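You operate a simulated robot arm through the tools that you are given. There is no shell and no other tool. Be economical: measure what you need, move in short steps, check, and stop when the job is done.

Carry out the task below with a simulated robot arm. There is one attempt and no reset: what you move stays moved.

JOB
Switch the ring off, stir the lentils and serve two dippers of them in the green bowl.
Fine: in that order; stir with the red-handled masher and stand it back; the dipper goes on the saucer; the pot stays on the ring.
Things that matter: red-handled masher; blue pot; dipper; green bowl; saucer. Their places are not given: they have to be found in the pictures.

It is judged by the outcome, as a careful person would: the job done as asked, and still so three seconds after it is handed in. It fails if anything else is knocked over, pushed out of place, dropped, spilled or broken.

ROBOT AND FRAMES
A 7-joint arm with a two-finger parallel gripper, fixed in place. Base frame: the origin is at the foot of the arm, x ahead of it, y to its left, z up. Lengths are in mm, angles in degrees, forces in N, time in s.
With the tool pointing down near the work surface it reaches from about 240 to 720 mm from the base axis. Its first joint turns from -115.0 to 115.0 degrees. Payload 3.91 kg.
The TCP is the grasp point between the finger pads, 30 mm short of the fingertips. In the tool frame z runs along the fingers and y along their closing line. The gripper opens to 110 mm. The fingers are 20 mm wide and 10 mm thick; the gripper's body (48 by 112 mm) begins 55 mm behind the TCP.
Orientation is that of the tool frame in the base frame, as [roll, pitch, yaw] about the fixed x, y, z axes, in that order (R = Rz(yaw) Ry(pitch) Rx(roll)). With the fingers straight down and closing along the base's y, the tool's x points along the base's -x, its y along +y and its z along -z.

CONTROLS
- The arm moves only by the tool jog_arm. Its argument "steps" is a list of rows, each a list of 6 numbers: the shift along the tool's x, y, z in mm, then the turn, a rotation vector about the tool's x, y, z in degrees. In form: [[tx, ty, tz, wx, wy, wz], ...]. A call has 1 to 12 rows; each row shifts and turns the commanded pose from where the row before left it, along the tool's axes as they then stand. "jaw" is the finger opening in mm, from 0 to 110, set as the call begins (left out, the last holds). Each row takes 0.2 s and may step no farther than 50 mm and 8.6 degrees from the row before; otherwise, or with a gripper value out of range, the whole call is refused. Where a pose cannot be reached the arm comes as near as it can. A force on the tool above 40 N (or 10 N above the force at the start of the call, whichever is more), or a blocked arm, ends the call early, and 0.2 s more pass. Each finger travels about 108 mm/s and halts on what it meets, pressing with about 25 N; the grip force reading is that of the motor and also rises with nothing between the fingers. The clock runs only during rows and for 0.2 s after the last one: add rows that do not move to give the fingers time. It gives the time, the measured TCP pose, the force on the tool (base axes), the opening and the grip force at its end, in the units of the frame above (readings bear some noise).
- Cameras (640 x 400 px; columns grow to the right, rows downward): "scene" is fixed at [219.6, 501.1, 1434.3]; the picture's right is [-0.96, -0.27, 0.00], its down [-0.09, 0.30, -0.95] and it looks along [0.26, -0.91, -0.32] (base axes); focal length 322 px, centre (320, 200). "wrist" rides on the gripper at [-36, 0, -57] in the tool frame; the picture's right is [0.00, -1.00, 0.00], its down [0.97, 0.00, -0.24] and it looks along [0.24, 0.00, 0.97] (tool axes); focal length 218 px, centre (320, 200).
- capture(camera): a new picture of that camera. It takes no simulated time.
- slide_trunk(by): slides the trunk up (or, below 0, down) by that many mm; the arm rides with it, the base frame stays. It gives what a move gives, with no picture.
- point_at(camera, pixels): for up to 12 pixels [column, row] of the newest picture of that camera ("zoom" is the newest enlarged one), the place [x, y, z] in the base frame of the surface seen there, good to about 3 mm. It takes no simulated time.
- enlarge(camera, box): a new picture of the part [left, top, right, bottom] of that camera's present view, enlarged. It takes no simulated time.
- job_done(): hands the job in; it is judged then, once.

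Go step by step. Measure first, check grasps and placings, and put right what went wrong. The budget is 80 turns and 38 pictures, counting those below and the enlarged ones. Unless the task says otherwise, let go and move clear before handing in, and close with one line.

The tools are called after ">>>" by a JSON object that holds its "name" and its "arguments". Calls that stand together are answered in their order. jog_arm: Moves the arm, as the interface text tells. Its arguments: {"type":"object","properties":{"steps":{"type":"array","items":{"type":"array","items":{"type":"number"}}},"jaw":{"type":"number"}},"required":["steps"]} The other tools are called the same way: slide_trunk (by) slides the trunk up or down; capture (camera) takes a picture; point_at (camera, pixels) gives the place of the surface under pixels of a picture; enlarge (camera, box) takes an enlarged picture of a part of a camera's view; job_done () hands the job in.

At the start:

```text
time: 0.0
position: [455.8, -119.6, 1307.7]
tcp_rot: [180.0, 0.0, 180.0]
force: [0.6, 0.7, 0.4]
opening: 110.0
grip_force: 0.1
trunk travel left (down, up): [-875.0, 115.0]
```

scene: 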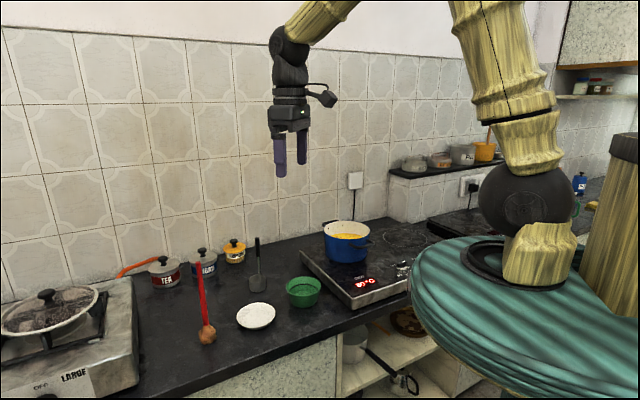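
wrist: 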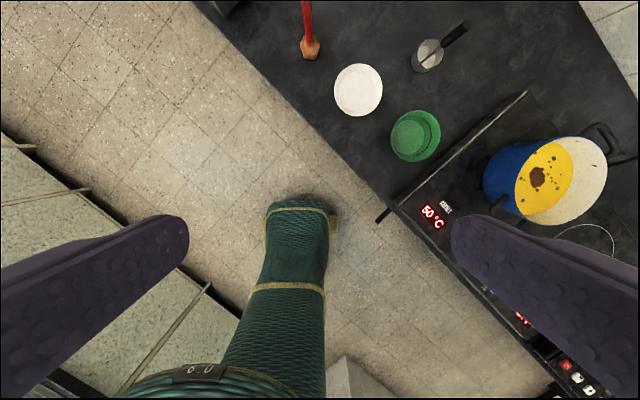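

The scene shows the blue pot near (346,242), the green bowl (303,292), a saucer (255,316), a red handle with a wooden end (205,320) and a black-handled tool (257,270). I'll enlarge to identify the tools and the ring's controls.

>>> {"name": "enlarge", "arguments": {"camera": "scene", "box": [180, 220, 340, 350]}}

>>> {"name": "enlarge", "arguments": {"camera": "scene", "box": [290, 200, 450, 310]}}

>>> {"name": "enlarge", "arguments": {"camera": "wrist", "box": [380, 100, 640, 400]}}

```text
3.08 times, centred on (260, 285) of scene
```

zoom: 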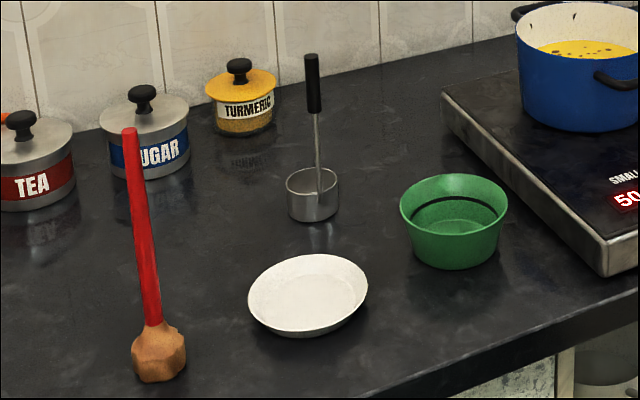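

```text
3.64 times, centred on (370, 255) of scene
```

zoom: 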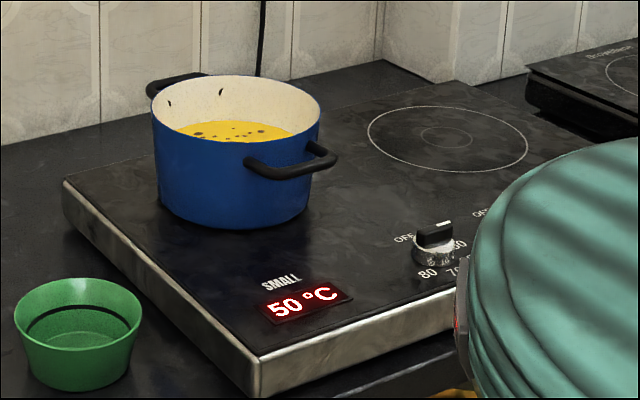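

```text
1.33 times, centred on (510, 250) of wrist
```

zoom: 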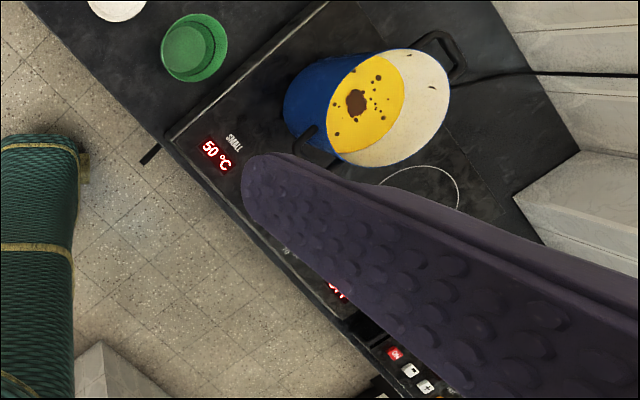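

The tools are clear: the red masher stands on its wooden head, and the dipper stands upright in the open. There's a knob at zoom (435,240), with perhaps another hidden behind the arm. I'll measure the key places.

>>> {"name": "point_at", "arguments": {"camera": "scene", "pixels": [[199, 265], [204, 322], [208, 340], [257, 240], [258, 262], [255, 316], [303, 300], [290, 287], [318, 287], [347, 238], [324, 228], [369, 238]]}}

>>> {"name": "point_at", "arguments": {"camera": "zoom", "pixels": [[210, 145], [360, 100], [170, 130], [40, 10], [190, 40], [375, 80], [440, 70]]}}

>>> {"name": "enlarge", "arguments": {"camera": "scene", "box": [380, 245, 430, 285]}}

```text
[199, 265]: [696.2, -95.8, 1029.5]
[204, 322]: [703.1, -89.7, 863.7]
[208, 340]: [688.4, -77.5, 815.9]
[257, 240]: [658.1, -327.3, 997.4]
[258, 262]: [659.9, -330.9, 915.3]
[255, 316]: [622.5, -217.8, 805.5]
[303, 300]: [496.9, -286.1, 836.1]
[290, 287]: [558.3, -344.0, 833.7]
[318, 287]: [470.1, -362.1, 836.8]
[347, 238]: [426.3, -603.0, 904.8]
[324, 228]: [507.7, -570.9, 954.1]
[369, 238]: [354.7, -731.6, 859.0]
```

```text
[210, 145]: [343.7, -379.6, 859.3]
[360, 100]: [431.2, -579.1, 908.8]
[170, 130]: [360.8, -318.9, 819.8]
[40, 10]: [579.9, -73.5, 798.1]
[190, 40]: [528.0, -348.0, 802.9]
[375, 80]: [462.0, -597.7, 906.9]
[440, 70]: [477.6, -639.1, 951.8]
```

```text
10.00 times, centred on (405, 265) of scene
```

zoom: 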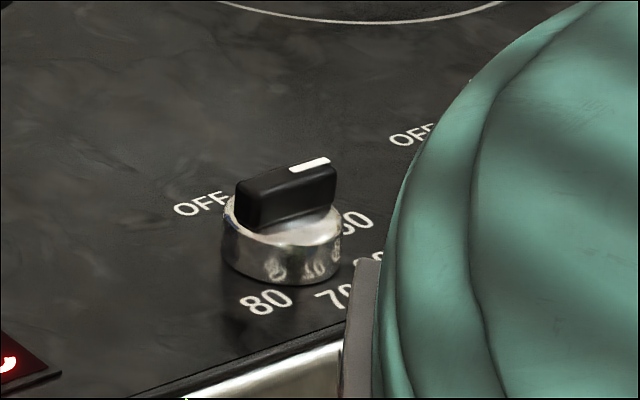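

I can see the knob's pointer, but its label positions are partly hidden. I'll measure the knob and its label points, then view it from above.

>>> {"name": "point_at", "arguments": {"camera": "zoom", "pixels": [[285, 185], [310, 165], [245, 190], [202, 204], [266, 302], [333, 300], [357, 222], [410, 136], [285, 260], [120, 200]]}}

>>> {"name": "jog_arm", "arguments": {"steps": [[45, -10, 20, 0, 0, 0], [45, -40, 0, 0, 0, 0], [0, -45, 0, 0, 0, 0], [0, -45, 20, 0, 0, 0], [0, -45, 20, 0, 0, 0], [0, -30, 20, 0, 0, 0], [0, 0, 0, 0, 0, 0]]}}

>>> {"name": "capture", "arguments": {"camera": "wrist"}}

```text
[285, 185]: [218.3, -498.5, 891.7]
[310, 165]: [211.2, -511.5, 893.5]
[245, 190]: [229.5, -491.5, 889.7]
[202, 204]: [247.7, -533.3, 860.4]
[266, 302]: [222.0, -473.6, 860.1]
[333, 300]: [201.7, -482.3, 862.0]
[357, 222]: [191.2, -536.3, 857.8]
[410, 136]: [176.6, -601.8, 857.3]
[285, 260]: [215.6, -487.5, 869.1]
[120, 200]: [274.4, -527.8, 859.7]
```

```text
refused: row 1 steps farther than a row can; nothing moved
```

```text
31 pictures are left
```

wrist: 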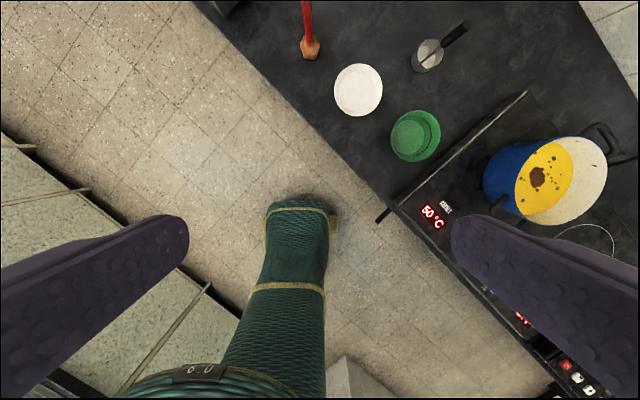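

The knob is at about (219,-501) with its top at z≈892. I'll move above it in legal steps to read the dial from overhead.

>>> {"name": "jog_arm", "arguments": {"steps": [[30, -35, 10, 0, 0, 0], [30, -35, 10, 0, 0, 0], [30, -35, 10, 0, 0, 0], [30, -35, 10, 0, 0, 0], [30, -35, 10, 0, 0, 0], [25, -35, 10, 0, 0, 0], [25, -35, 10, 0, 0, 0], [20, -35, 10, 0, 0, 0], [0, -35, 20, 0, 0, 0], [0, 0, 0, 0, 0, 0]]}}

>>> {"name": "capture", "arguments": {"camera": "wrist"}}

```text
time: 2.2
position: [233.5, -432.4, 1207.6]
tcp_rot: [-179.9, 0.0, -180.0]
force: [0.4, 0.4, 0.9]
opening: 110.0
grip_force: 0.0
trunk travel left (down, up): [-875.0, 115.0]
```

```text
30 pictures are left
```

wrist: 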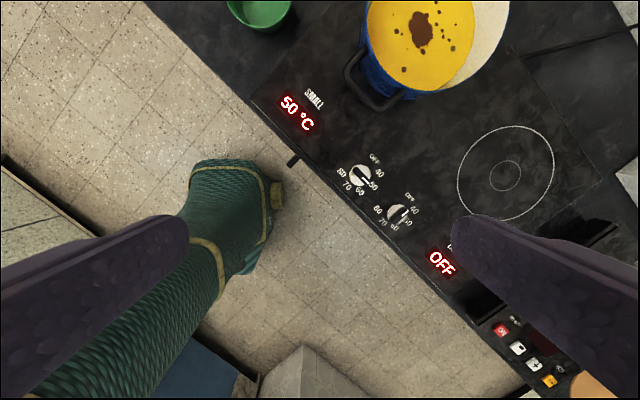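

>>> {"name": "enlarge", "arguments": {"camera": "wrist", "box": [320, 135, 440, 235]}}

```text
4.00 times, centred on (380, 185) of wrist
```

zoom: 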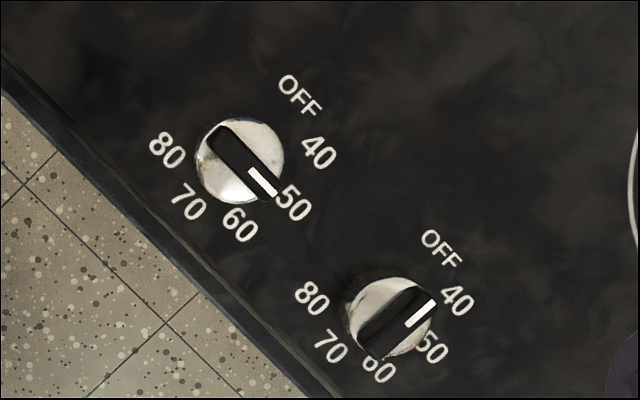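

The left knob reads 50, matching the red "50 °C" beside "SMALL", so it is the pot's ring. OFF lies at base bearing -45° and the pointer is at -135°, so it needs +90° about base z. I'll go above the knob with the jaws across its handle.

>>> {"name": "jog_arm", "arguments": {"jaw": 45, "steps": [[3, -11.5, 41, 0, 0, 0], [2, -11.5, 41, 0, 0, 0], [3, -11.5, 41, 0, 0, 0], [2, -11.5, 41, 0, 0, 0], [3, -11.5, 41, 0, 0, 0], [2, -11, 35, 0, 0, 0], [0, 0, 0, 0, 0, -7.5], [0, 0, 0, 0, 0, -7.5], [0, 0, 0, 0, 0, -7.5], [0, 0, 0, 0, 0, -7.5], [0, 0, 0, 0, 0, -7.5], [0, 0, 0, 0, 0, -7.5]]}}

>>> {"name": "capture", "arguments": {"camera": "wrist"}}

```text
time: 4.8
position: [219.7, -502.7, 968.8]
tcp_rot: [179.9, 0.0, -134.9]
force: [1.9, -0.3, 0.1]
opening: 45.2
grip_force: 0.0
trunk travel left (down, up): [-875.0, 115.0]
```

```text
28 pictures are left
```

wrist: 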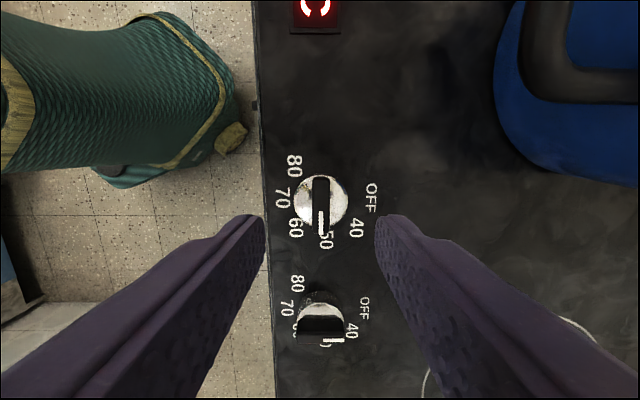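

The handle is lined up with the jaw's centre column. I'll check its centre along the handle and its height.

>>> {"name": "point_at", "arguments": {"camera": "wrist", "pixels": [[320, 180], [320, 205], [320, 232], [340, 200], [303, 200], [360, 215], [314, 205], [327, 205]]}}

```text
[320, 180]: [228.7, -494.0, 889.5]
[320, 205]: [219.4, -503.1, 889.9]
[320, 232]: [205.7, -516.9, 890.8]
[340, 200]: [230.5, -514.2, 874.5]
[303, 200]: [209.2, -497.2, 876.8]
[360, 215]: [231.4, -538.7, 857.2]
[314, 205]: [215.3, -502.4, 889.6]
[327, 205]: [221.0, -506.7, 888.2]
```

The handle top is at z 890 and the cap at 875, so fingertips at about 879 means TCP 909. I'll descend and close.

>>> {"name": "jog_arm", "arguments": {"steps": [[0, 0, 30, 0, 0, 0], [0, 0, 29, 0, 0, 0], [0, 0, 0, 0, 0, 0]]}}

>>> {"name": "jog_arm", "arguments": {"jaw": 5, "steps": [[0, 0, 0, 0, 0, 0], [0, 0, 0, 0, 0, 0], [0, 0, 0, 0, 0, 0]]}}

```text
time: 5.6
position: [219.2, -504.3, 908.6]
tcp_rot: [-180.0, 0.0, -135.0]
force: [0.2, 0.6, 0.1]
opening: 45.0
grip_force: 0.0
trunk travel left (down, up): [-875.0, 115.0]
```

```text
time: 6.4
position: [220.2, -505.2, 909.9]
tcp_rot: [180.0, 0.0, -134.9]
force: [1.5, -2.7, -2.1]
opening: 11.7
grip_force: 45.1
trunk travel left (down, up): [-875.0, 115.0]
```

The handle is gripped at 11.7 mm. I'll turn +90° about base z (tool wz -90).

>>> {"name": "jog_arm", "arguments": {"steps": [[0, 0, 0, 0, 0, -8.2], [0, 0, 0, 0, 0, -8.2], [0, 0, 0, 0, 0, -8.2], [0, 0, 0, 0, 0, -8.2], [0, 0, 0, 0, 0, -8.2], [0, 0, 0, 0, 0, -8.2], [0, 0, 0, 0, 0, -8.2], [0, 0, 0, 0, 0, -8.2], [0, 0, 0, 0, 0, -8.2], [0, 0, 0, 0, 0, -8.2], [0, 0, 0, 0, 0, -8.0], [0, 0, 0, 0, 0, 0]]}}

>>> {"name": "enlarge", "arguments": {"camera": "scene", "box": [320, 215, 440, 305]}}

```text
time: 9.0
position: [217.1, -505.6, 910.6]
tcp_rot: [-180.0, 0.0, -44.9]
force: [-19.1, -6.8, 3.0]
opening: 11.9
grip_force: 45.2
trunk travel left (down, up): [-875.0, 115.0]
```

```text
4.44 times, centred on (380, 260) of scene
```

zoom: 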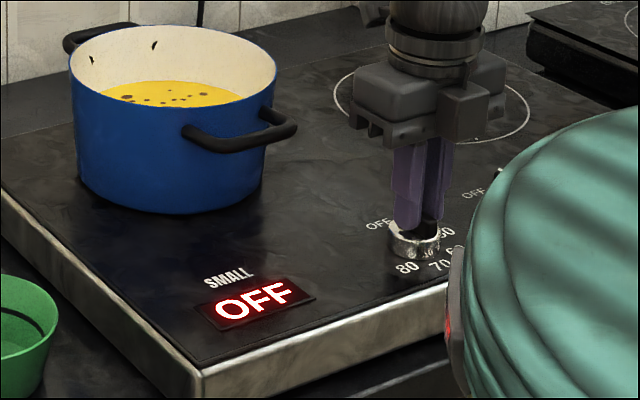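

The display now reads OFF. I'll release the knob and rise, and measure the pot rim from this zoom.

>>> {"name": "point_at", "arguments": {"camera": "zoom", "pixels": [[73, 62], [274, 78], [183, 107], [160, 27], [175, 98], [160, 75], [75, 38], [285, 130], [200, 135], [275, 110], [110, 45], [250, 60]]}}

>>> {"name": "jog_arm", "arguments": {"jaw": 45, "steps": [[0, 0, 0, 0, 0, 0], [0, 0, 0, 0, 0, 0], [0, 0, -20, 0, 0, 0], [0, 0, -40, 0, 0, 0], [0, 0, -45, 0, 0, 0], [0, 0, -45, 0, 0, 0], [0, 0, -45, 0, 0, 0], [0, 0, -45, 0, 0, 0]]}}

```text
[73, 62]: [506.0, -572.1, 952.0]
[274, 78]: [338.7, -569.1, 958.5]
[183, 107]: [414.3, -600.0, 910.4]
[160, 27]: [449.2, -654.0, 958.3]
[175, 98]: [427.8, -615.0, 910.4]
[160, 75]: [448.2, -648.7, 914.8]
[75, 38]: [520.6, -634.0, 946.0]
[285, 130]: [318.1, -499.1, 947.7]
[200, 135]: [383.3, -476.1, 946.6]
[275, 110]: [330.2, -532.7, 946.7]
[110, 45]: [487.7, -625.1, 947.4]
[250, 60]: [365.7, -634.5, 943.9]
```

```text
time: 10.8
position: [219.8, -501.1, 1152.3]
tcp_rot: [-179.9, 0.0, -45.0]
force: [0.7, 0.2, -0.2]
opening: 44.9
grip_force: 0.0
trunk travel left (down, up): [-875.0, 115.0]
```

The pot's centre comes out near (422,-574) with radius about 85, rim z 957 and lentil level about 910. I'll unwind the wrist and travel towards the masher at a safe height.

>>> {"name": "jog_arm", "arguments": {"jaw": 60, "steps": [[0, 0, 0, 0, 0, 8.5], [0, 0, 0, 0, 0, 8.5], [0, 0, 0, 0, 0, 8.5], [0, 0, 0, 0, 0, 8.5], [0, 0, 0, 0, 0, 8.5], [0, 0, 0, 0, 0, 8.5], [0, 0, 0, 0, 0, 8.5], [0, 0, 0, 0, 0, 8.5], [0, 0, 0, 0, 0, 8.5], [0, 0, 0, 0, 0, 8.5], [0, 0, 0, 0, 0, 8.5], [0, 0, 0, 0, 0, 8.5]]}}

>>> {"name": "jog_arm", "arguments": {"steps": [[0, 0, 0, 0, 0, 8.5], [0, 0, 0, 0, 0, 8.5], [0, 0, 0, 0, 0, 8.5], [0, 0, 0, 0, 0, 7.5], [-33, 35, 0, 0, 0, 0], [-33, 35, 0, 0, 0, 0], [-33, 35, 0, 0, 0, 0], [-33, 35, 0, 0, 0, 0], [-33, 35, 0, 0, 0, 0], [-33, 35, 0, 0, 0, 0], [-33, 35, 0, 0, 0, 0], [-33, 35, 0, 0, 0, 0]]}}

>>> {"name": "jog_arm", "arguments": {"steps": [[-33, 35, 0, 0, 0, 0], [-33, 35, -10, 0, 0, 0], [-33, 35, -10, 0, 0, 0], [-33, 26, -10, 0, 0, 0], [0, 0, 0, 0, 0, 0]]}}

>>> {"name": "capture", "arguments": {"camera": "wrist"}}

```text
time: 13.4
position: [220.2, -503.0, 1149.8]
tcp_rot: [180.0, 0.0, -147.1]
force: [-0.2, -0.8, 0.7]
opening: 60.0
grip_force: 0.1
trunk travel left (down, up): [-875.0, 115.0]
```

```text
time: 16.0
position: [483.6, -219.7, 1149.9]
tcp_rot: [-179.9, -0.2, -179.9]
force: [0.7, 0.6, -0.5]
opening: 60.0
grip_force: 0.1
trunk travel left (down, up): [-875.0, 115.0]
```

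```text
time: 17.2
position: [614.8, -90.4, 1180.9]
tcp_rot: [179.9, -0.1, 179.9]
force: [-1.1, -0.2, 0.3]
opening: 59.9
grip_force: 0.0
trunk travel left (down, up): [-875.0, 115.0]
```

```text
26 pictures are left
```

wrist: 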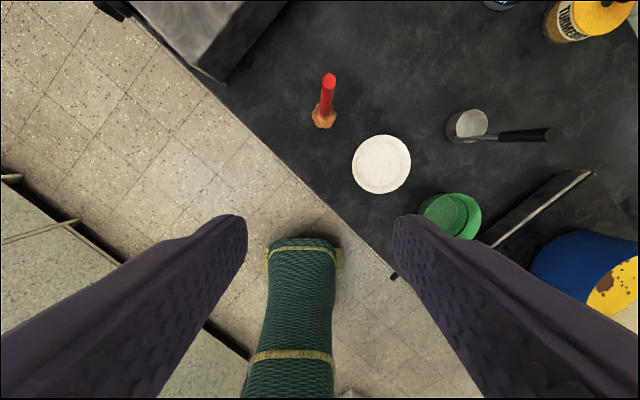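

>>> {"name": "point_at", "arguments": {"camera": "wrist", "pixels": [[329, 80], [327, 95], [325, 110], [324, 120], [315, 118], [382, 163], [354, 163], [410, 163], [382, 137], [382, 190], [470, 124], [447, 125]]}}

>>> {"name": "enlarge", "arguments": {"camera": "wrist", "box": [280, 50, 380, 150]}}

>>> {"name": "point_at", "arguments": {"camera": "wrist", "pixels": [[487, 124], [545, 134], [500, 136], [453, 197], [478, 220], [440, 225], [452, 216], [424, 205], [565, 190]]}}

```text
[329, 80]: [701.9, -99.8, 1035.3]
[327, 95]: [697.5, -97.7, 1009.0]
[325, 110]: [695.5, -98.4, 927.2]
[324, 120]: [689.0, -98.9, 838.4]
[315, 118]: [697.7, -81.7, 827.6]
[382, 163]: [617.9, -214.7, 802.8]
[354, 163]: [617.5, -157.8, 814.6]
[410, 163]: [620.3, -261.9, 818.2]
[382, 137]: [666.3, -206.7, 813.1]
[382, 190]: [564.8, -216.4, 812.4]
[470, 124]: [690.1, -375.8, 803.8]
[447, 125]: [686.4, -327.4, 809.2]
```

```text
4.00 times, centred on (330, 100) of wrist
```

zoom: 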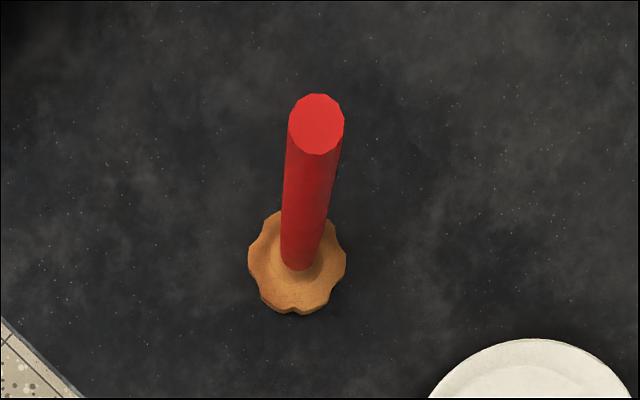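

```text
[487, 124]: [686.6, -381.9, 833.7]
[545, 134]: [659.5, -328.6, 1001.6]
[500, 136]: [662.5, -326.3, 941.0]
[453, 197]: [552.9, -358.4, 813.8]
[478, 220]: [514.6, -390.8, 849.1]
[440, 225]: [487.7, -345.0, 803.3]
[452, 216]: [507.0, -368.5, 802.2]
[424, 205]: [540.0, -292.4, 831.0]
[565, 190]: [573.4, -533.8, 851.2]
```

The masher's red handle is vertical at (702,-98.5) with its top at z 1036. I'll move directly above it first, then check the pose.

>>> {"name": "jog_arm", "arguments": {"steps": [[-44, -4, 0, 0, 0, 0], [-43, -4, 0, 0, 0, 0], [0, 0, 40, 0, 0, 0], [0, 0, 0, 0, 0, 0]]}}

>>> {"name": "enlarge", "arguments": {"camera": "wrist", "box": [240, 100, 400, 280]}}

```text
time: 18.2
position: [699.9, -98.5, 1140.3]
tcp_rot: [-179.8, 0.0, 180.0]
force: [-0.3, 0.2, 0.3]
opening: 60.0
grip_force: 0.1
trunk travel left (down, up): [-875.0, 115.0]
```

```text
2.22 times, centred on (320, 190) of wrist
```

zoom: 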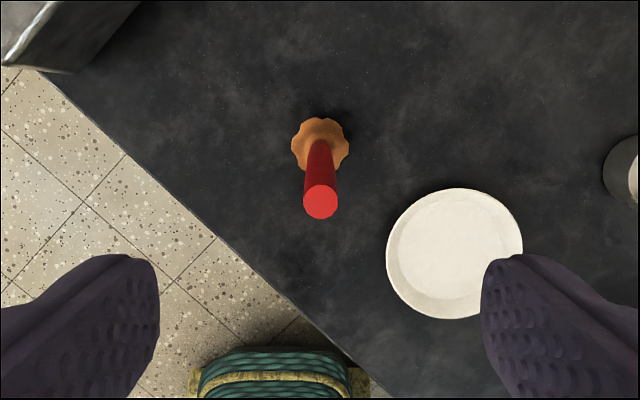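

The handle sits at column 320, centred between the fingers. I'll lower 140 mm to TCP z≈1000, and confirm the top's position now.

>>> {"name": "point_at", "arguments": {"camera": "zoom", "pixels": [[321, 202], [321, 188], [321, 216], [306, 202], [335, 202], [320, 125], [298, 140], [346, 140]]}}

>>> {"name": "jog_arm", "arguments": {"steps": [[0, 0, 40, 0, 0, 0], [0, 0, 40, 0, 0, 0], [0, 0, 30, 0, 0, 0], [0, 0, 30, 0, 0, 0], [0, 0, 0, 0, 0, 0]]}}

```text
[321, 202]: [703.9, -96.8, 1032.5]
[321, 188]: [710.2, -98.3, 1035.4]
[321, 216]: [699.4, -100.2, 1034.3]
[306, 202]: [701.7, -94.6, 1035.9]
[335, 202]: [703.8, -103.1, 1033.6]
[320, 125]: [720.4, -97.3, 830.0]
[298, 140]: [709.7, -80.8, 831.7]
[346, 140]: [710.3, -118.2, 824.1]
```

```text
time: 19.4
position: [703.7, -100.5, 998.5]
tcp_rot: [180.0, -0.1, -180.0]
force: [-0.3, 0.6, -0.5]
opening: 60.0
grip_force: 0.0
trunk travel left (down, up): [-875.0, 115.0]
```

In place around the handle. I'll close the jaws.

>>> {"name": "jog_arm", "arguments": {"jaw": 2, "steps": [[0, 0, 0, 0, 0, 0], [0, 0, 0, 0, 0, 0], [0, 0, 0, 0, 0, 0], [0, 0, 0, 0, 0, 0]]}}

```text
time: 20.4
position: [704.5, -100.8, 999.1]
tcp_rot: [-180.0, 0.0, -179.9]
force: [0.2, 0.3, 0.1]
opening: 15.5
grip_force: 24.9
trunk travel left (down, up): [-875.0, 115.0]
```

The handle is gripped at 15.5 mm, with the head bottom 199 below the TCP. I'll lift 200 and carry it over the pot.

>>> {"name": "jog_arm", "arguments": {"steps": [[0, 0, -10, 0, 0, 0], [0, 0, -38, 0, 0, 0], [0, 0, -38, 0, 0, 0], [0, 0, -38, 0, 0, 0], [0, 0, -38, 0, 0, 0], [0, 0, -38, 0, 0, 0], [0, 0, 0, 0, 0, 0]]}}

>>> {"name": "jog_arm", "arguments": {"steps": [[23.5, -39.5, 0, 0, 0, 0], [23.5, -39.5, 0, 0, 0, 0], [23.5, -39.5, 0, 0, 0, 0], [23.5, -39.5, 0, 0, 0, 0], [23.5, -39.5, 0, 0, 0, 0], [23.5, -39.5, 0, 0, 0, 0], [23.5, -39.5, 0, 0, 0, 0], [23.5, -39.5, 0, 0, 0, 0], [23.5, -39.5, 0, 0, 0, 0], [23.5, -39.5, 0, 0, 0, 0], [23.5, -39.5, 0, 0, 0, 0], [23.5, -39.5, 0, 0, 0, 0]]}}

>>> {"name": "jog_arm", "arguments": {"steps": [[0, 0, 0, 0, 0, 0]]}}

>>> {"name": "capture", "arguments": {"camera": "scene"}}

>>> {"name": "capture", "arguments": {"camera": "wrist"}}

```text
time: 22.0
position: [702.5, -101.3, 1197.4]
tcp_rot: [-180.0, 0.0, 179.8]
force: [1.0, -0.3, -1.1]
opening: 15.5
grip_force: 25.0
trunk travel left (down, up): [-875.0, 115.0]
```

```text
time: 24.6
position: [423.8, -574.9, 1200.6]
tcp_rot: [-180.0, 0.0, 179.8]
force: [0.0, 0.1, -0.2]
opening: 15.3
grip_force: 24.9
trunk travel left (down, up): [-875.0, 115.0]
```

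```text
time: 25.0
position: [424.0, -574.5, 1199.6]
tcp_rot: [180.0, 0.0, -180.0]
force: [0.0, -0.1, -0.6]
opening: 15.4
grip_force: 25.0
trunk travel left (down, up): [-875.0, 115.0]
```

```text
23 pictures are left
```

scene: 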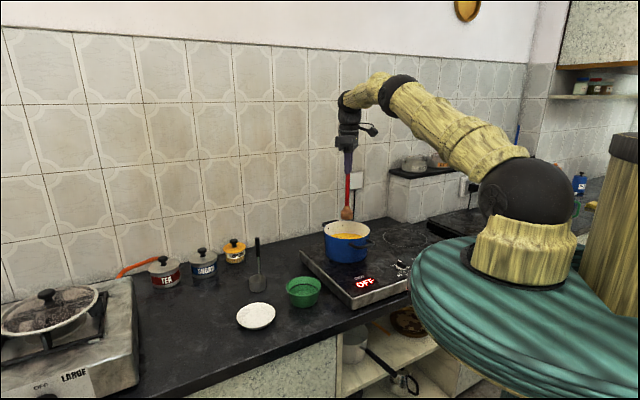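

```text
22 pictures are left
```

wrist: 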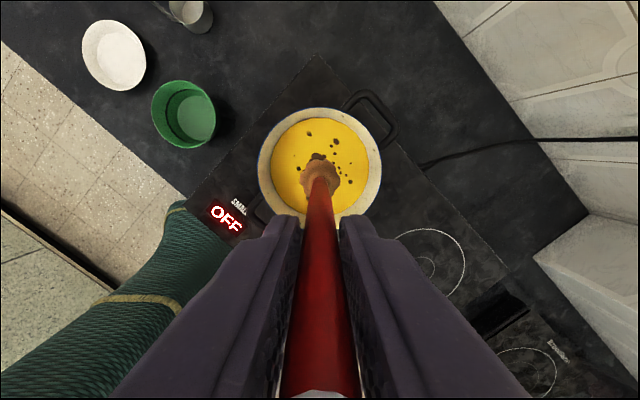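

The masher is held straight above the pot and the ring shows OFF. I'll fix the pot's centre from the rim pixels in this overhead view.

>>> {"name": "point_at", "arguments": {"camera": "wrist", "pixels": [[260, 165], [379, 165], [318, 110], [280, 125], [358, 126], [369, 198], [290, 150], [350, 150], [318, 156], [370, 95], [262, 208], [355, 200]]}}

```text
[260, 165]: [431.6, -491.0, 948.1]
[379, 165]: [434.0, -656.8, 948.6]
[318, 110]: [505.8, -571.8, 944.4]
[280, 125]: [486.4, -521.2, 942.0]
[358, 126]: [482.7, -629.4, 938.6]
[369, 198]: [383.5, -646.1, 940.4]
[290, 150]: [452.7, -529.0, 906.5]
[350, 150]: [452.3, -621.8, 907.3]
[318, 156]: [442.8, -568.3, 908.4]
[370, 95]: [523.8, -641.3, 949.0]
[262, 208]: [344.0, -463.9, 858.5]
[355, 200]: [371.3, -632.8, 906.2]
```

The pot's centre is confirmed at (422,-574), with a liquid radius near 78. I'll lower the head to z≈880, about 27 mm under the surface, and ease out to a stir radius of 38.

>>> {"name": "jog_arm", "arguments": {"steps": [[0, 0, 30, 0, 0, 0], [0, 0, 30, 0, 0, 0], [0, 0, 25, 0, 0, 0], [0, 0, 15, 0, 0, 0], [0, 0, 10, 0, 0, 0], [0, 0, 9, 0, 0, 0], [-19, 0, 0, 0, 0, 0], [-19, 0, 0, 0, 0, 0]]}}

>>> {"name": "jog_arm", "arguments": {"steps": [[5.1, 19, 0, 0, 0, 0], [13.9, 13.9, 0, 0, 0, 0], [19, 5.1, 0, 0, 0, 0], [19, -5.1, 0, 0, 0, 0], [13.9, -13.9, 0, 0, 0, 0], [5.1, -19, 0, 0, 0, 0], [-5.1, -19, 0, 0, 0, 0], [-13.9, -13.9, 0, 0, 0, 0], [-19, -5.1, 0, 0, 0, 0], [-19, 5.1, 0, 0, 0, 0], [-13.9, 13.9, 0, 0, 0, 0], [-5.1, 19, 0, 0, 0, 0]]}}

>>> {"name": "jog_arm", "arguments": {"steps": [[5.1, 19, 0, 0, 0, 0], [13.9, 13.9, 0, 0, 0, 0], [19, 5.1, 0, 0, 0, 0], [19, -5.1, 0, 0, 0, 0], [13.9, -13.9, 0, 0, 0, 0], [5.1, -19, 0, 0, 0, 0], [-5.1, -19, 0, 0, 0, 0], [-13.9, -13.9, 0, 0, 0, 0], [-19, -5.1, 0, 0, 0, 0], [-19, 5.1, 0, 0, 0, 0], [-13.9, 13.9, 0, 0, 0, 0], [-5.1, 19, 0, 0, 0, 0]]}}

>>> {"name": "capture", "arguments": {"camera": "wrist"}}

```text
time: 26.8
position: [461.7, -574.0, 1080.7]
tcp_rot: [-180.0, -0.1, -180.0]
force: [1.2, -0.4, -0.6]
opening: 15.4
grip_force: 24.9
trunk travel left (down, up): [-875.0, 115.0]
```

```text
time: 29.4
position: [453.2, -559.6, 1081.0]
tcp_rot: [-179.9, 0.0, 179.9]
force: [0.7, 0.5, -0.3]
opening: 15.3
grip_force: 25.1
out of reach, approached as far as the arm can: row 9, 10
trunk travel left (down, up): [-875.0, 115.0]
```

```text
time: 32.0
position: [452.2, -560.8, 1080.4]
tcp_rot: [-179.9, 0.0, -180.0]
force: [-1.4, -0.2, -1.6]
opening: 15.2
grip_force: 24.7
trunk travel left (down, up): [-875.0, 115.0]
```

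```text
21 pictures are left
```

wrist: 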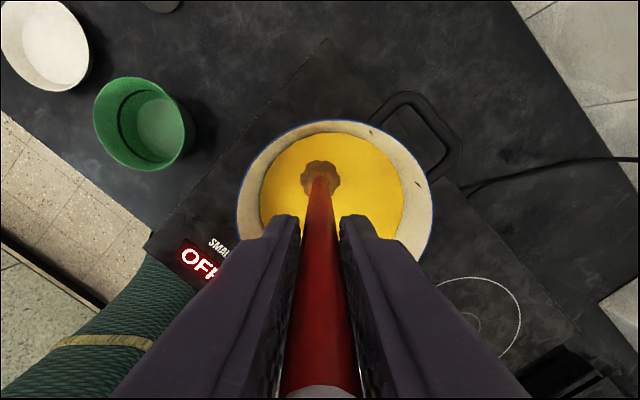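

The dark flecks have gone and the colour is even. One more gentle turn, then I'll lift the masher over the pot and let it drip.

>>> {"name": "jog_arm", "arguments": {"steps": [[4, 15, 0, 0, 0, 0], [11, 11, 0, 0, 0, 0], [15, 4, 0, 0, 0, 0], [15, -4, 0, 0, 0, 0], [11, -11, 0, 0, 0, 0], [4, -15, 0, 0, 0, 0], [-4, -15, 0, 0, 0, 0], [-11, -11, 0, 0, 0, 0], [-15, -4, 0, 0, 0, 0], [-15, 4, 0, 0, 0, 0], [-11, 11, 0, 0, 0, 0], [-4, 15, 0, 0, 0, 0]]}}

>>> {"name": "jog_arm", "arguments": {"steps": [[14, 0, 0, 0, 0, 0], [14, -6, 0, 0, 0, 0], [0, 0, -15, 0, 0, 0], [0, 0, -15, 0, 0, 0], [0, 0, 0, 0, 0, 0], [0, 0, 0, 0, 0, 0], [0, 0, 0, 0, 0, 0], [0, 0, -20, 0, 0, 0], [0, 0, -25, 0, 0, 0], [0, 0, -25, 0, 0, 0], [0, 0, -20, 0, 0, 0], [0, 0, 0, 0, 0, 0]]}}

>>> {"name": "capture", "arguments": {"camera": "wrist"}}

```text
time: 34.6
position: [450.5, -560.2, 1081.1]
tcp_rot: [-180.0, 0.0, -179.9]
force: [0.6, -0.3, -1.3]
opening: 15.2
grip_force: 25.6
trunk travel left (down, up): [-875.0, 115.0]
```

```text
time: 37.2
position: [423.1, -568.6, 1201.3]
tcp_rot: [179.9, 0.0, 179.9]
force: [-0.2, -1.3, -0.5]
opening: 15.3
grip_force: 25.1
trunk travel left (down, up): [-875.0, 115.0]
```

```text
20 pictures are left
```

wrist: 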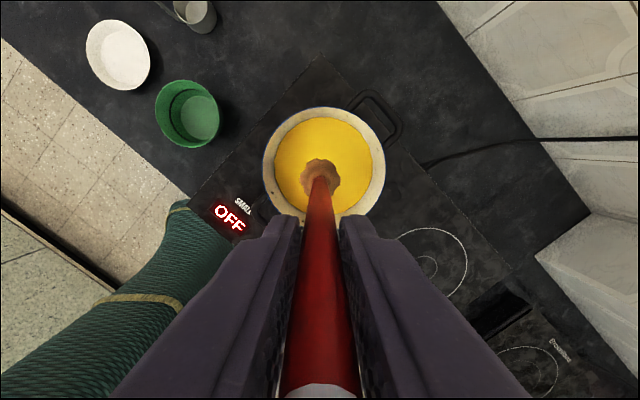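

The lentils look well mixed and the head clean. I'll wait about 2 s over the pot for drips, then carry the masher back to its spot at (704.5,-100.8).

>>> {"name": "jog_arm", "arguments": {"steps": [[0, 0, 0, 0, 0, 0], [0, 0, 0, 0, 0, 0], [0, 0, 0, 0, 0, 0], [0, 0, 0, 0, 0, 0], [0, 0, 0, 0, 0, 0], [0, 0, 0, 0, 0, 0], [0, 0, 0, 0, 0, 0], [0, 0, 0, 0, 0, 0]]}}

>>> {"name": "jog_arm", "arguments": {"steps": [[-23.4, 39, 0, 0, 0, 0], [-23.4, 39, 0, 0, 0, 0], [-23.4, 39, 0, 0, 0, 0], [-23.4, 39, 0, 0, 0, 0], [-23.4, 39, 0, 0, 0, 0], [-23.4, 39, 0, 0, 0, 0], [-23.4, 39, 0, 0, 0, 0], [-23.4, 39, 0, 0, 0, 0], [-23.4, 39, 0, 0, 0, 0], [-23.4, 39, 0, 0, 0, 0], [-23.4, 39, 0, 0, 0, 0], [-23.4, 39, 0, 0, 0, 0]]}}

>>> {"name": "jog_arm", "arguments": {"steps": [[0, 0, 40, 0, 0, 0], [0, 0, 40, 0, 0, 0], [0, 0, 40, 0, 0, 0], [0, 0, 40, 0, 0, 0], [0, 0, 20, 0, 0, 0], [0, 0, 0, 0, 0, 0], [0, 0, 0, 0, 0, 0]]}}

```text
time: 39.0
position: [423.2, -568.6, 1201.1]
tcp_rot: [180.0, -0.1, 179.9]
force: [-0.3, -0.3, -0.7]
opening: 15.4
grip_force: 25.1
trunk travel left (down, up): [-875.0, 115.0]
```

```text
time: 41.6
position: [705.9, -96.0, 1197.7]
tcp_rot: [-179.9, 0.0, 179.9]
force: [0.2, 0.6, -1.2]
opening: 15.2
grip_force: 25.1
trunk travel left (down, up): [-875.0, 115.0]
```

```text
time: 43.2
position: [704.5, -98.9, 1022.1]
tcp_rot: [180.0, 0.1, 180.0]
force: [-0.3, -0.3, -1.1]
opening: 15.4
grip_force: 24.8
trunk travel left (down, up): [-875.0, 115.0]
```

It is now about 22 mm above its seat. I'll ease it down and watch the force.

>>> {"name": "jog_arm", "arguments": {"steps": [[0, -1, 10, 0, 0, 0], [0, 0, 8, 0, 0, 0], [0, 0, 2, 0, 0, 0], [0, 0, 1, 0, 0, 0], [0, 0, 0, 0, 0, 0]]}}

>>> {"name": "enlarge", "arguments": {"camera": "scene", "box": [165, 240, 265, 360]}}

```text
time: 44.4
position: [705.9, -99.8, 999.2]
tcp_rot: [-179.9, 0.0, 180.0]
force: [0.2, 0.7, 0.3]
opening: 15.5
grip_force: 25.6
trunk travel left (down, up): [-875.0, 115.0]
```

```text
3.33 times, centred on (215, 300) of scene
```

zoom: 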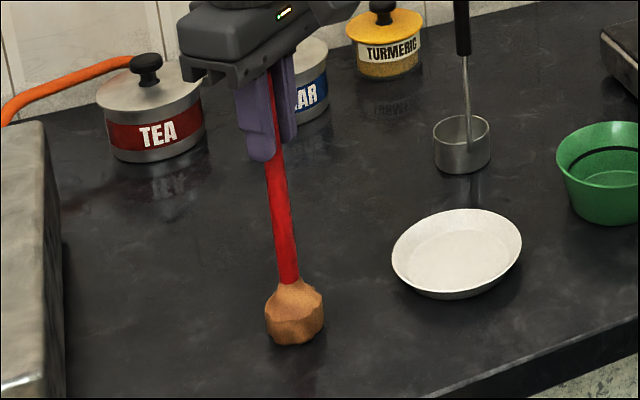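

The force has gone from about -1 to +0.3, so it is essentially touching. I'll go one more millimetre, open, and withdraw upward.

>>> {"name": "jog_arm", "arguments": {"steps": [[0, 0, 1, 0, 0, 0], [0, 0, 0, 0, 0, 0]]}}

>>> {"name": "jog_arm", "arguments": {"jaw": 50, "steps": [[0, 0, 0, 0, 0, 0], [0, 0, 0, 0, 0, 0], [0, 0, 0, 0, 0, 0], [0, 0, -20, 0, 0, 0], [0, 0, -40, 0, 0, 0], [0, 0, -45, 0, 0, 0], [0, 0, -45, 0, 0, 0], [0, 0, -30, 0, 0, 0], [0, 0, 0, 0, 0, 0]]}}

>>> {"name": "capture", "arguments": {"camera": "wrist"}}

```text
time: 45.0
position: [704.8, -101.4, 998.8]
tcp_rot: [-179.9, 0.0, 180.0]
force: [-0.4, -0.2, 3.8]
opening: 15.4
grip_force: 25.3
trunk travel left (down, up): [-875.0, 115.0]
```

```text
time: 47.0
position: [707.6, -99.7, 1179.7]
tcp_rot: [-180.0, 0.0, 180.0]
force: [-0.1, 0.7, -0.4]
opening: 50.3
grip_force: 0.0
trunk travel left (down, up): [-875.0, 115.0]
```

```text
18 pictures are left
```

wrist: 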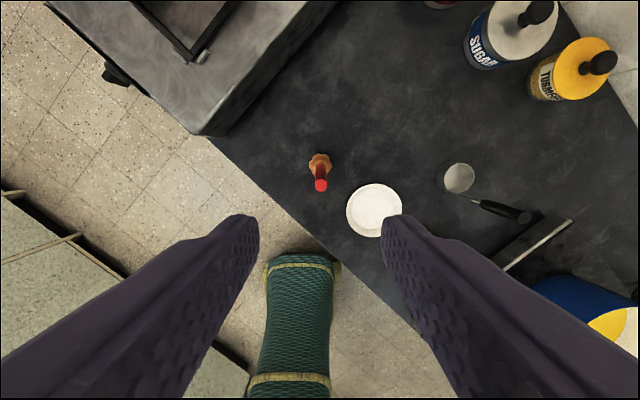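

The masher stands on its own at (320,172). Next I'll measure the dipper, saucer and bowl precisely from an enlarged view.

>>> {"name": "enlarge", "arguments": {"camera": "wrist", "box": [420, 145, 550, 245]}}

>>> {"name": "enlarge", "arguments": {"camera": "scene", "box": [230, 230, 330, 330]}}

>>> {"name": "point_at", "arguments": {"camera": "zoom", "pixels": [[173, 60], [172, 100], [173, 140], [178, 170], [179, 220], [140, 230], [228, 235], [175, 255], [183, 215]]}}

>>> {"name": "point_at", "arguments": {"camera": "zoom", "pixels": [[363, 330], [576, 330], [470, 285], [470, 375], [470, 350], [160, 430], [160, 360], [60, 440], [265, 420], [160, 500]]}}

```text
4.00 times, centred on (485, 195) of wrist
```

zoom: 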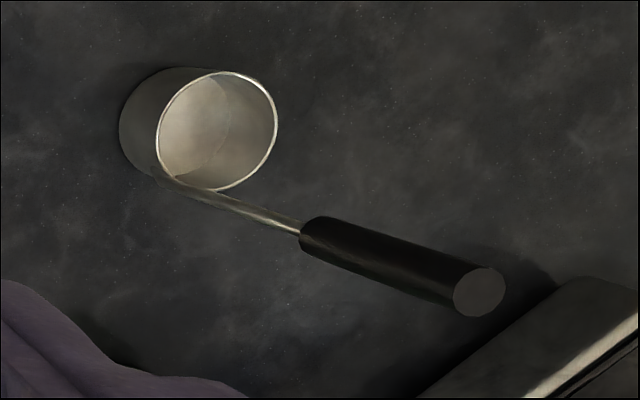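

```text
4.00 times, centred on (280, 280) of scene
```

zoom: 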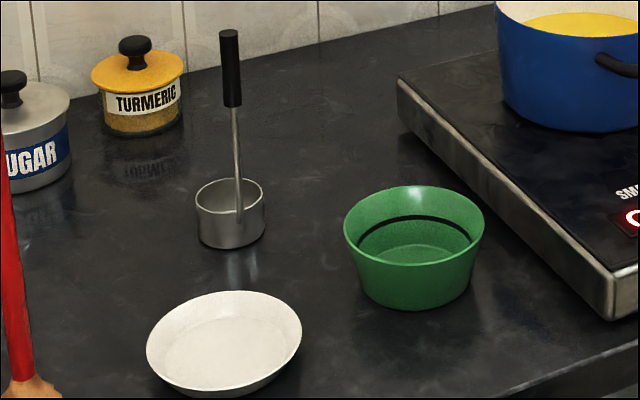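

```text
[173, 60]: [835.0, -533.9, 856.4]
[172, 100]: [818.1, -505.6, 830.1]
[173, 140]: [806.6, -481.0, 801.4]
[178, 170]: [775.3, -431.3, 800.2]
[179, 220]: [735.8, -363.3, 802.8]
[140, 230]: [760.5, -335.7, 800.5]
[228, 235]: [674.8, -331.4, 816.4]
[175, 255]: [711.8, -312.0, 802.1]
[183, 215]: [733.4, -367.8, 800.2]
```

```text
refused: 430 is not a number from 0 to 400
```

The zoom image has the pixels I need; I'll measure with those positions.

>>> {"name": "point_at", "arguments": {"camera": "zoom", "pixels": [[230, 34], [232, 100], [236, 150], [239, 205], [198, 200], [263, 195], [232, 183], [225, 217], [228, 238], [229, 70]]}}

>>> {"name": "point_at", "arguments": {"camera": "zoom", "pixels": [[347, 226], [482, 224], [413, 188], [410, 263], [415, 220], [413, 252], [149, 345], [299, 330], [225, 294], [215, 386], [225, 345]]}}

```text
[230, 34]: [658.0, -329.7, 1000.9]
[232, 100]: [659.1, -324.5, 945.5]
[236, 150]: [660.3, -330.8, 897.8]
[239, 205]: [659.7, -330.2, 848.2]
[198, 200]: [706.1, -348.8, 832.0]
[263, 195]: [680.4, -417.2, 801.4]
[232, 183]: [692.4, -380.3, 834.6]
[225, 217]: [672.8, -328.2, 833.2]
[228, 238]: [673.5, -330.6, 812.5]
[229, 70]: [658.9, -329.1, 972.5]
```

```text
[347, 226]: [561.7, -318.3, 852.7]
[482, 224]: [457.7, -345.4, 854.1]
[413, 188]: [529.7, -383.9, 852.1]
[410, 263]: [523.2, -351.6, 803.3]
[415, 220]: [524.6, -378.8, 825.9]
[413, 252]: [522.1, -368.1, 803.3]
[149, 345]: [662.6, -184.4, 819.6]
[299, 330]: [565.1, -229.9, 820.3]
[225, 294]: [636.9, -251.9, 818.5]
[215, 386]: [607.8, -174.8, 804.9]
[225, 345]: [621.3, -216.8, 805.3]
```

Dipper: handle at (659.5,-330), grip zone z 945–1000, cup centre about (680,-354), rim 834. The bowl is centred at (510,-332) with rim 853, and the saucer at (615,-208). I'll grip the dipper with the tool horizontal on bearing -49°, so rolling the tool pours it sideways. First I'll back off and reorient.

>>> {"name": "jog_arm", "arguments": {"steps": [[29, -39, 0, 0, 0, 0], [29, -39, 0, 0, 0, 0], [29, -39, 0, 0, 0, 0], [28, -38, 0, 0, 0, 0], [0, 0, 40, 0, 0, 0], [0, 0, 30, 0, 0, 8.0], [0, 0, 0, 0, 0, 8.2], [0, 0, 0, 0, 0, 8.2], [0, 0, 0, 0, 0, 8.2], [0, 0, 0, 0, 0, 8.2], [0, 0, 0, 0, 0, 8.2], [0, 0, 0, 0, 0, 0]]}}

>>> {"name": "jog_arm", "arguments": {"steps": [[0, 0, 0, 0, -8.2, 0], [0, 0, 0, 0, -8.2, 0], [0, 0, 0, 0, -8.2, 0], [0, 0, 0, 0, -8.2, 0], [0, 0, 0, 0, -8.2, 0], [0, 0, 0, 0, -8.2, 0], [0, 0, 0, 0, -8.2, 0], [0, 0, 0, 0, -8.2, 0], [0, 0, 0, 0, -8.2, 0], [0, 0, 0, 0, -8.2, 0], [0, 0, 0, 0, -8.0, 0], [0, 0, 0, 0, 0, 0]]}}

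```text
time: 49.6
position: [589.4, -253.2, 1108.9]
tcp_rot: [-180.0, 0.1, 130.9]
force: [-0.7, 0.2, -0.4]
opening: 50.1
grip_force: 0.0
trunk travel left (down, up): [-875.0, 115.0]
```

```text
time: 52.2
position: [588.8, -256.2, 1109.0]
tcp_rot: [-7.8, 89.9, -56.9]
force: [0.3, 0.7, -0.1]
opening: 50.0
grip_force: 0.0
trunk travel left (down, up): [-875.0, 115.0]
```

The tool is now horizontal on bearing -49°. I'll lower to z≈975, align with the handle, and look.

>>> {"name": "jog_arm", "arguments": {"steps": [[45, 0, 0, 0, 0, 0], [45, 0, 0, 0, 0, 0], [44, 4.5, 0, 0, 0, 0], [0, 0, 30, 0, 0, 0], [0, 0, 0, 0, 0, 0]]}}

>>> {"name": "capture", "arguments": {"camera": "wrist"}}

```text
time: 53.4
position: [614.3, -274.3, 974.6]
tcp_rot: [-62.8, 89.9, -111.7]
force: [0.5, 0.4, 0.7]
opening: 50.2
grip_force: 0.1
trunk travel left (down, up): [-875.0, 115.0]
```

```text
15 pictures are left
```

wrist: 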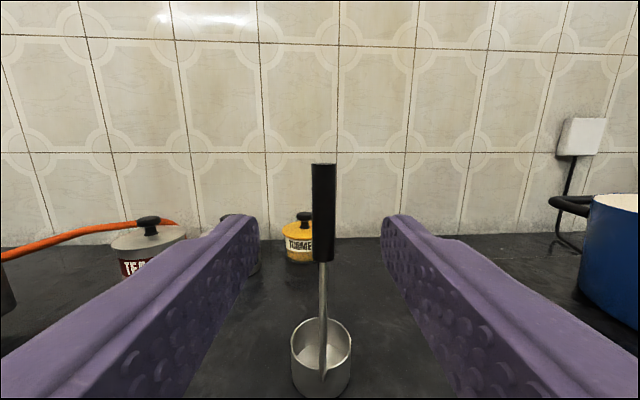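

The dipper's handle is at column 323 and its cup directly behind it at column 321, so the bearing is right. I'll measure the handle again before advancing.

>>> {"name": "point_at", "arguments": {"camera": "wrist", "pixels": [[323, 180], [323, 215], [323, 250], [322, 300], [294, 345], [349, 345], [321, 322], [318, 390]]}}

```text
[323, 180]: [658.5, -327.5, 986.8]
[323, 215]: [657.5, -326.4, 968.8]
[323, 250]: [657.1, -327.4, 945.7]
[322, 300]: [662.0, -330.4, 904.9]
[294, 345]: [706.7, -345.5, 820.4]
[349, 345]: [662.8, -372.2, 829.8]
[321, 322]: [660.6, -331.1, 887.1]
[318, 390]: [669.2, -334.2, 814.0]
```

The handle centre is about 74 mm ahead and 1.5 mm to the right. I'll advance and close.

>>> {"name": "jog_arm", "arguments": {"steps": [[0, -1.5, 25, 0, 0, 0], [0, 0, 25, 0, 0, 0], [0, 0, 24, 0, 0, 0], [0, 0, 0, 0, 0, 0]]}}

>>> {"name": "jog_arm", "arguments": {"jaw": 2, "steps": [[0, 0, 0, 0, 0, 0], [0, 0, 0, 0, 0, 0], [0, 0, 0, 0, 0, 0], [0, 0, 0, 0, 0, 0]]}}

```text
time: 54.4
position: [661.6, -331.9, 975.3]
tcp_rot: [-67.2, 89.9, -116.1]
force: [-0.1, 0.7, -0.3]
opening: 50.1
grip_force: 0.1
trunk travel left (down, up): [-875.0, 115.0]
```

```text
time: 55.4
position: [661.3, -331.5, 974.1]
tcp_rot: [105.9, 90.0, 56.9]
force: [-0.4, -0.5, 1.1]
opening: 13.9
grip_force: 24.7
trunk travel left (down, up): [-875.0, 115.0]
```

The dipper is gripped at 13.9 mm. I'll lift it and take it empty over the bowl, to dry-run the pouring roll before there's anything in it.

>>> {"name": "jog_arm", "arguments": {"steps": [[-10, 0, 0, 0, 0, 0], [-35, 0, 0, 0, 0, 0], [-40, 0, 0, 0, 0, 0], [-40, 0, 0, 0, 0, 0], [0, -30, -26, 0, 0, 0], [0, -30, -26, 0, 0, 0], [0, -30, -26, 0, 0, 0], [0, -26, -26, 0, 0, 0], [0, -26, -26, 0, 0, 0], [29, 0, 0, 0, 0, 0], [29, 0, 0, 0, 0, 0], [0, 0, 0, 0, 0, 0]]}}

>>> {"name": "jog_arm", "arguments": {"steps": [[-2.4, 19.9, 0, 0, 0, -8], [-2.4, 19.9, 0, 0, 0, -8], [-2.4, 19.9, 0, 0, 0, -8], [-2.4, 19.9, 0, 0, 0, -8], [-2.4, 19.9, 0, 0, 0, -8], [-2.4, 19.9, 0, 0, 0, -8], [-2.4, 19.9, 0, 0, 0, -8], [-2.4, 19.9, 0, 0, 0, -8], [-2.4, 19.9, 0, 0, 0, -8], [-2.4, 19.9, 0, 0, 0, -8], [-2.4, 19.9, 0, 0, 0, -8]]}}

>>> {"name": "capture", "arguments": {"camera": "scene"}}

```text
time: 58.0
position: [466.7, -326.7, 1041.7]
tcp_rot: [-22.0, 89.9, -71.1]
force: [-0.5, 1.0, -1.2]
opening: 14.1
grip_force: 25.5
trunk travel left (down, up): [-875.0, 115.0]
```

```text
time: 60.4
position: [592.8, -218.7, 930.3]
tcp_rot: [-90.0, 1.9, -139.1]
force: [-1.1, 0.8, -1.1]
opening: 13.9
grip_force: 24.3
trunk travel left (down, up): [-875.0, 115.0]
```

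```text
14 pictures are left
```

scene: 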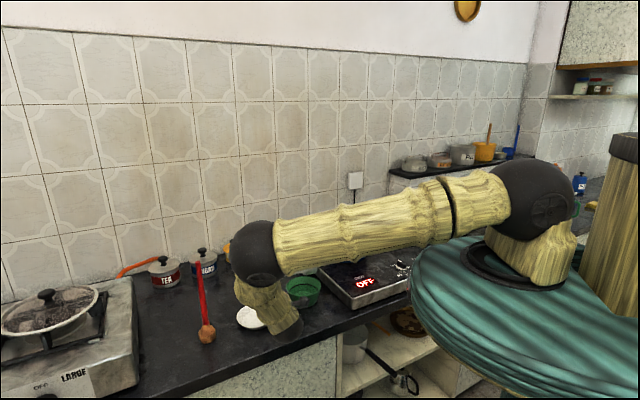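

The 88° roll was reached with no contact force. The elbow hangs left near the masher in the picture, so I'll check its real distance and look through the wrist camera at the cup over the bowl.

>>> {"name": "point_at", "arguments": {"camera": "scene", "pixels": [[236, 260], [262, 250], [240, 290], [260, 325], [290, 335], [204, 300], [300, 285], [312, 300]]}}

>>> {"name": "capture", "arguments": {"camera": "wrist"}}

```text
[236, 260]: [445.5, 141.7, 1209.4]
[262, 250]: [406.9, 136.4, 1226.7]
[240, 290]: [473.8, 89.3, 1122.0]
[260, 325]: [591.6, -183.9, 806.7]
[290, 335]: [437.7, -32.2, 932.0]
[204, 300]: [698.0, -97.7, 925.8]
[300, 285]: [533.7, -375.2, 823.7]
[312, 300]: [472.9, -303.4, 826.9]
```

```text
13 pictures are left
```

wrist: 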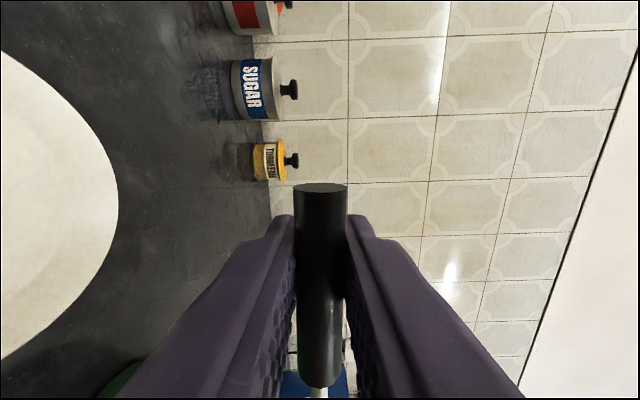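

The elbow is at y≈+140, well clear of the masher, and the lip pivot works. I'll check the last 16° of roll and then unwind.

>>> {"name": "jog_arm", "arguments": {"steps": [[-2.4, 19.9, 0, 0, 0, -8], [-2.4, 19.9, 0, 0, 0, -8], [0, 0, 0, 0, 0, 0]]}}

>>> {"name": "jog_arm", "arguments": {"steps": [[5.1, -19.4, 0, 0, 0, 8], [5.1, -19.4, 0, 0, 0, 8], [5.1, -19.4, 0, 0, 0, 8], [5.1, -19.4, 0, 0, 0, 8], [5.1, -19.4, 0, 0, 0, 8], [5.1, -19.4, 0, 0, 0, 8], [5.1, -19.4, 0, 0, 0, 8], [5.1, -19.4, 0, 0, 0, 8], [5.1, -19.4, 0, 0, 0, 8], [5.1, -19.4, 0, 0, 0, 8], [5.1, -19.4, 0, 0, 0, 8]]}}

>>> {"name": "jog_arm", "arguments": {"steps": [[5.1, -19.4, 0, 0, 0, 8], [5.1, -19.4, 0, 0, 0, 8], [0, 0, 0, 0, 0, 0]]}}

>>> {"name": "capture", "arguments": {"camera": "scene"}}

```text
time: 61.2
position: [595.8, -214.9, 890.8]
tcp_rot: [-90.0, -14.0, -139.1]
force: [-0.5, -0.3, -0.7]
opening: 13.8
grip_force: 25.2
trunk travel left (down, up): [-875.0, 115.0]
```

```text
time: 63.6
position: [495.6, -302.6, 1045.2]
tcp_rot: [-89.8, 74.1, -139.0]
force: [-0.5, 1.2, -1.8]
opening: 14.1
grip_force: 24.7
trunk travel left (down, up): [-875.0, 115.0]
```

```text
time: 64.4
position: [468.2, -327.3, 1041.0]
tcp_rot: [68.4, 89.9, 19.5]
force: [0.2, -0.8, -1.4]
opening: 13.9
grip_force: 24.4
trunk travel left (down, up): [-875.0, 115.0]
```

```text
12 pictures are left
```

scene: 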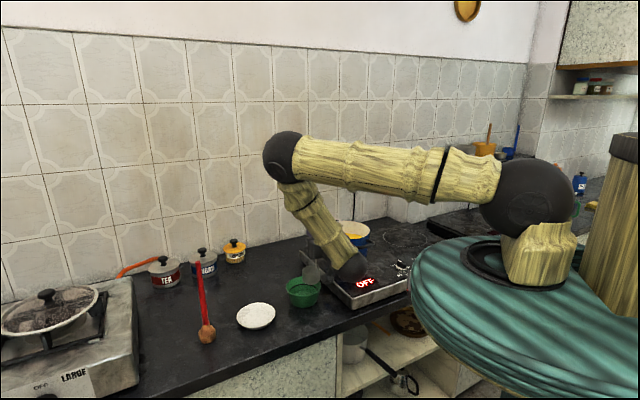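

The roll is fully reachable and the dipper is back upright above the bowl at (312,272). I'll check the cup's place relative to the bowl.

>>> {"name": "enlarge", "arguments": {"camera": "scene", "box": [270, 220, 370, 320]}}

>>> {"name": "point_at", "arguments": {"camera": "scene", "pixels": [[305, 272], [312, 275], [319, 272], [312, 265], [343, 265], [350, 275]]}}

```text
4.00 times, centred on (320, 270) of scene
```

zoom: 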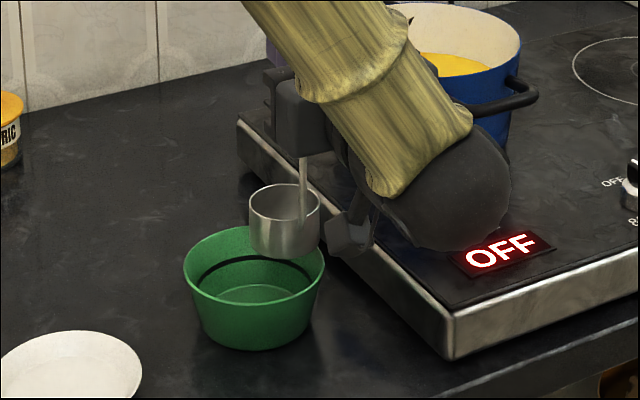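

```text
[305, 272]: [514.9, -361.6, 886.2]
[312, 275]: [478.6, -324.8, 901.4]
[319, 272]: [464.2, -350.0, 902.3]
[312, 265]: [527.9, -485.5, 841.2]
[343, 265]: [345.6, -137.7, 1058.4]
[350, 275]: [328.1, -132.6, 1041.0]
```

The cup's left lip is right over the bowl's centre. Before dipping, I'll check how low the wrist ball hangs, since it will sit over the pot's handle (z 947).

>>> {"name": "point_at", "arguments": {"camera": "zoom", "pixels": [[440, 243], [420, 235], [470, 240], [440, 225], [400, 215], [350, 248], [340, 230], [500, 200], [440, 170]]}}

```text
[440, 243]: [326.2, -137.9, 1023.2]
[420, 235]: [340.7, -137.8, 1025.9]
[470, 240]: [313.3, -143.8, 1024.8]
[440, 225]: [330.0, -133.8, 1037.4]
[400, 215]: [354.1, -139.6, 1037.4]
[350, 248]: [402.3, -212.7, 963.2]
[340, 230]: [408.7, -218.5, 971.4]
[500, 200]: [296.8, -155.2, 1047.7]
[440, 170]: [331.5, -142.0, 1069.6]
```

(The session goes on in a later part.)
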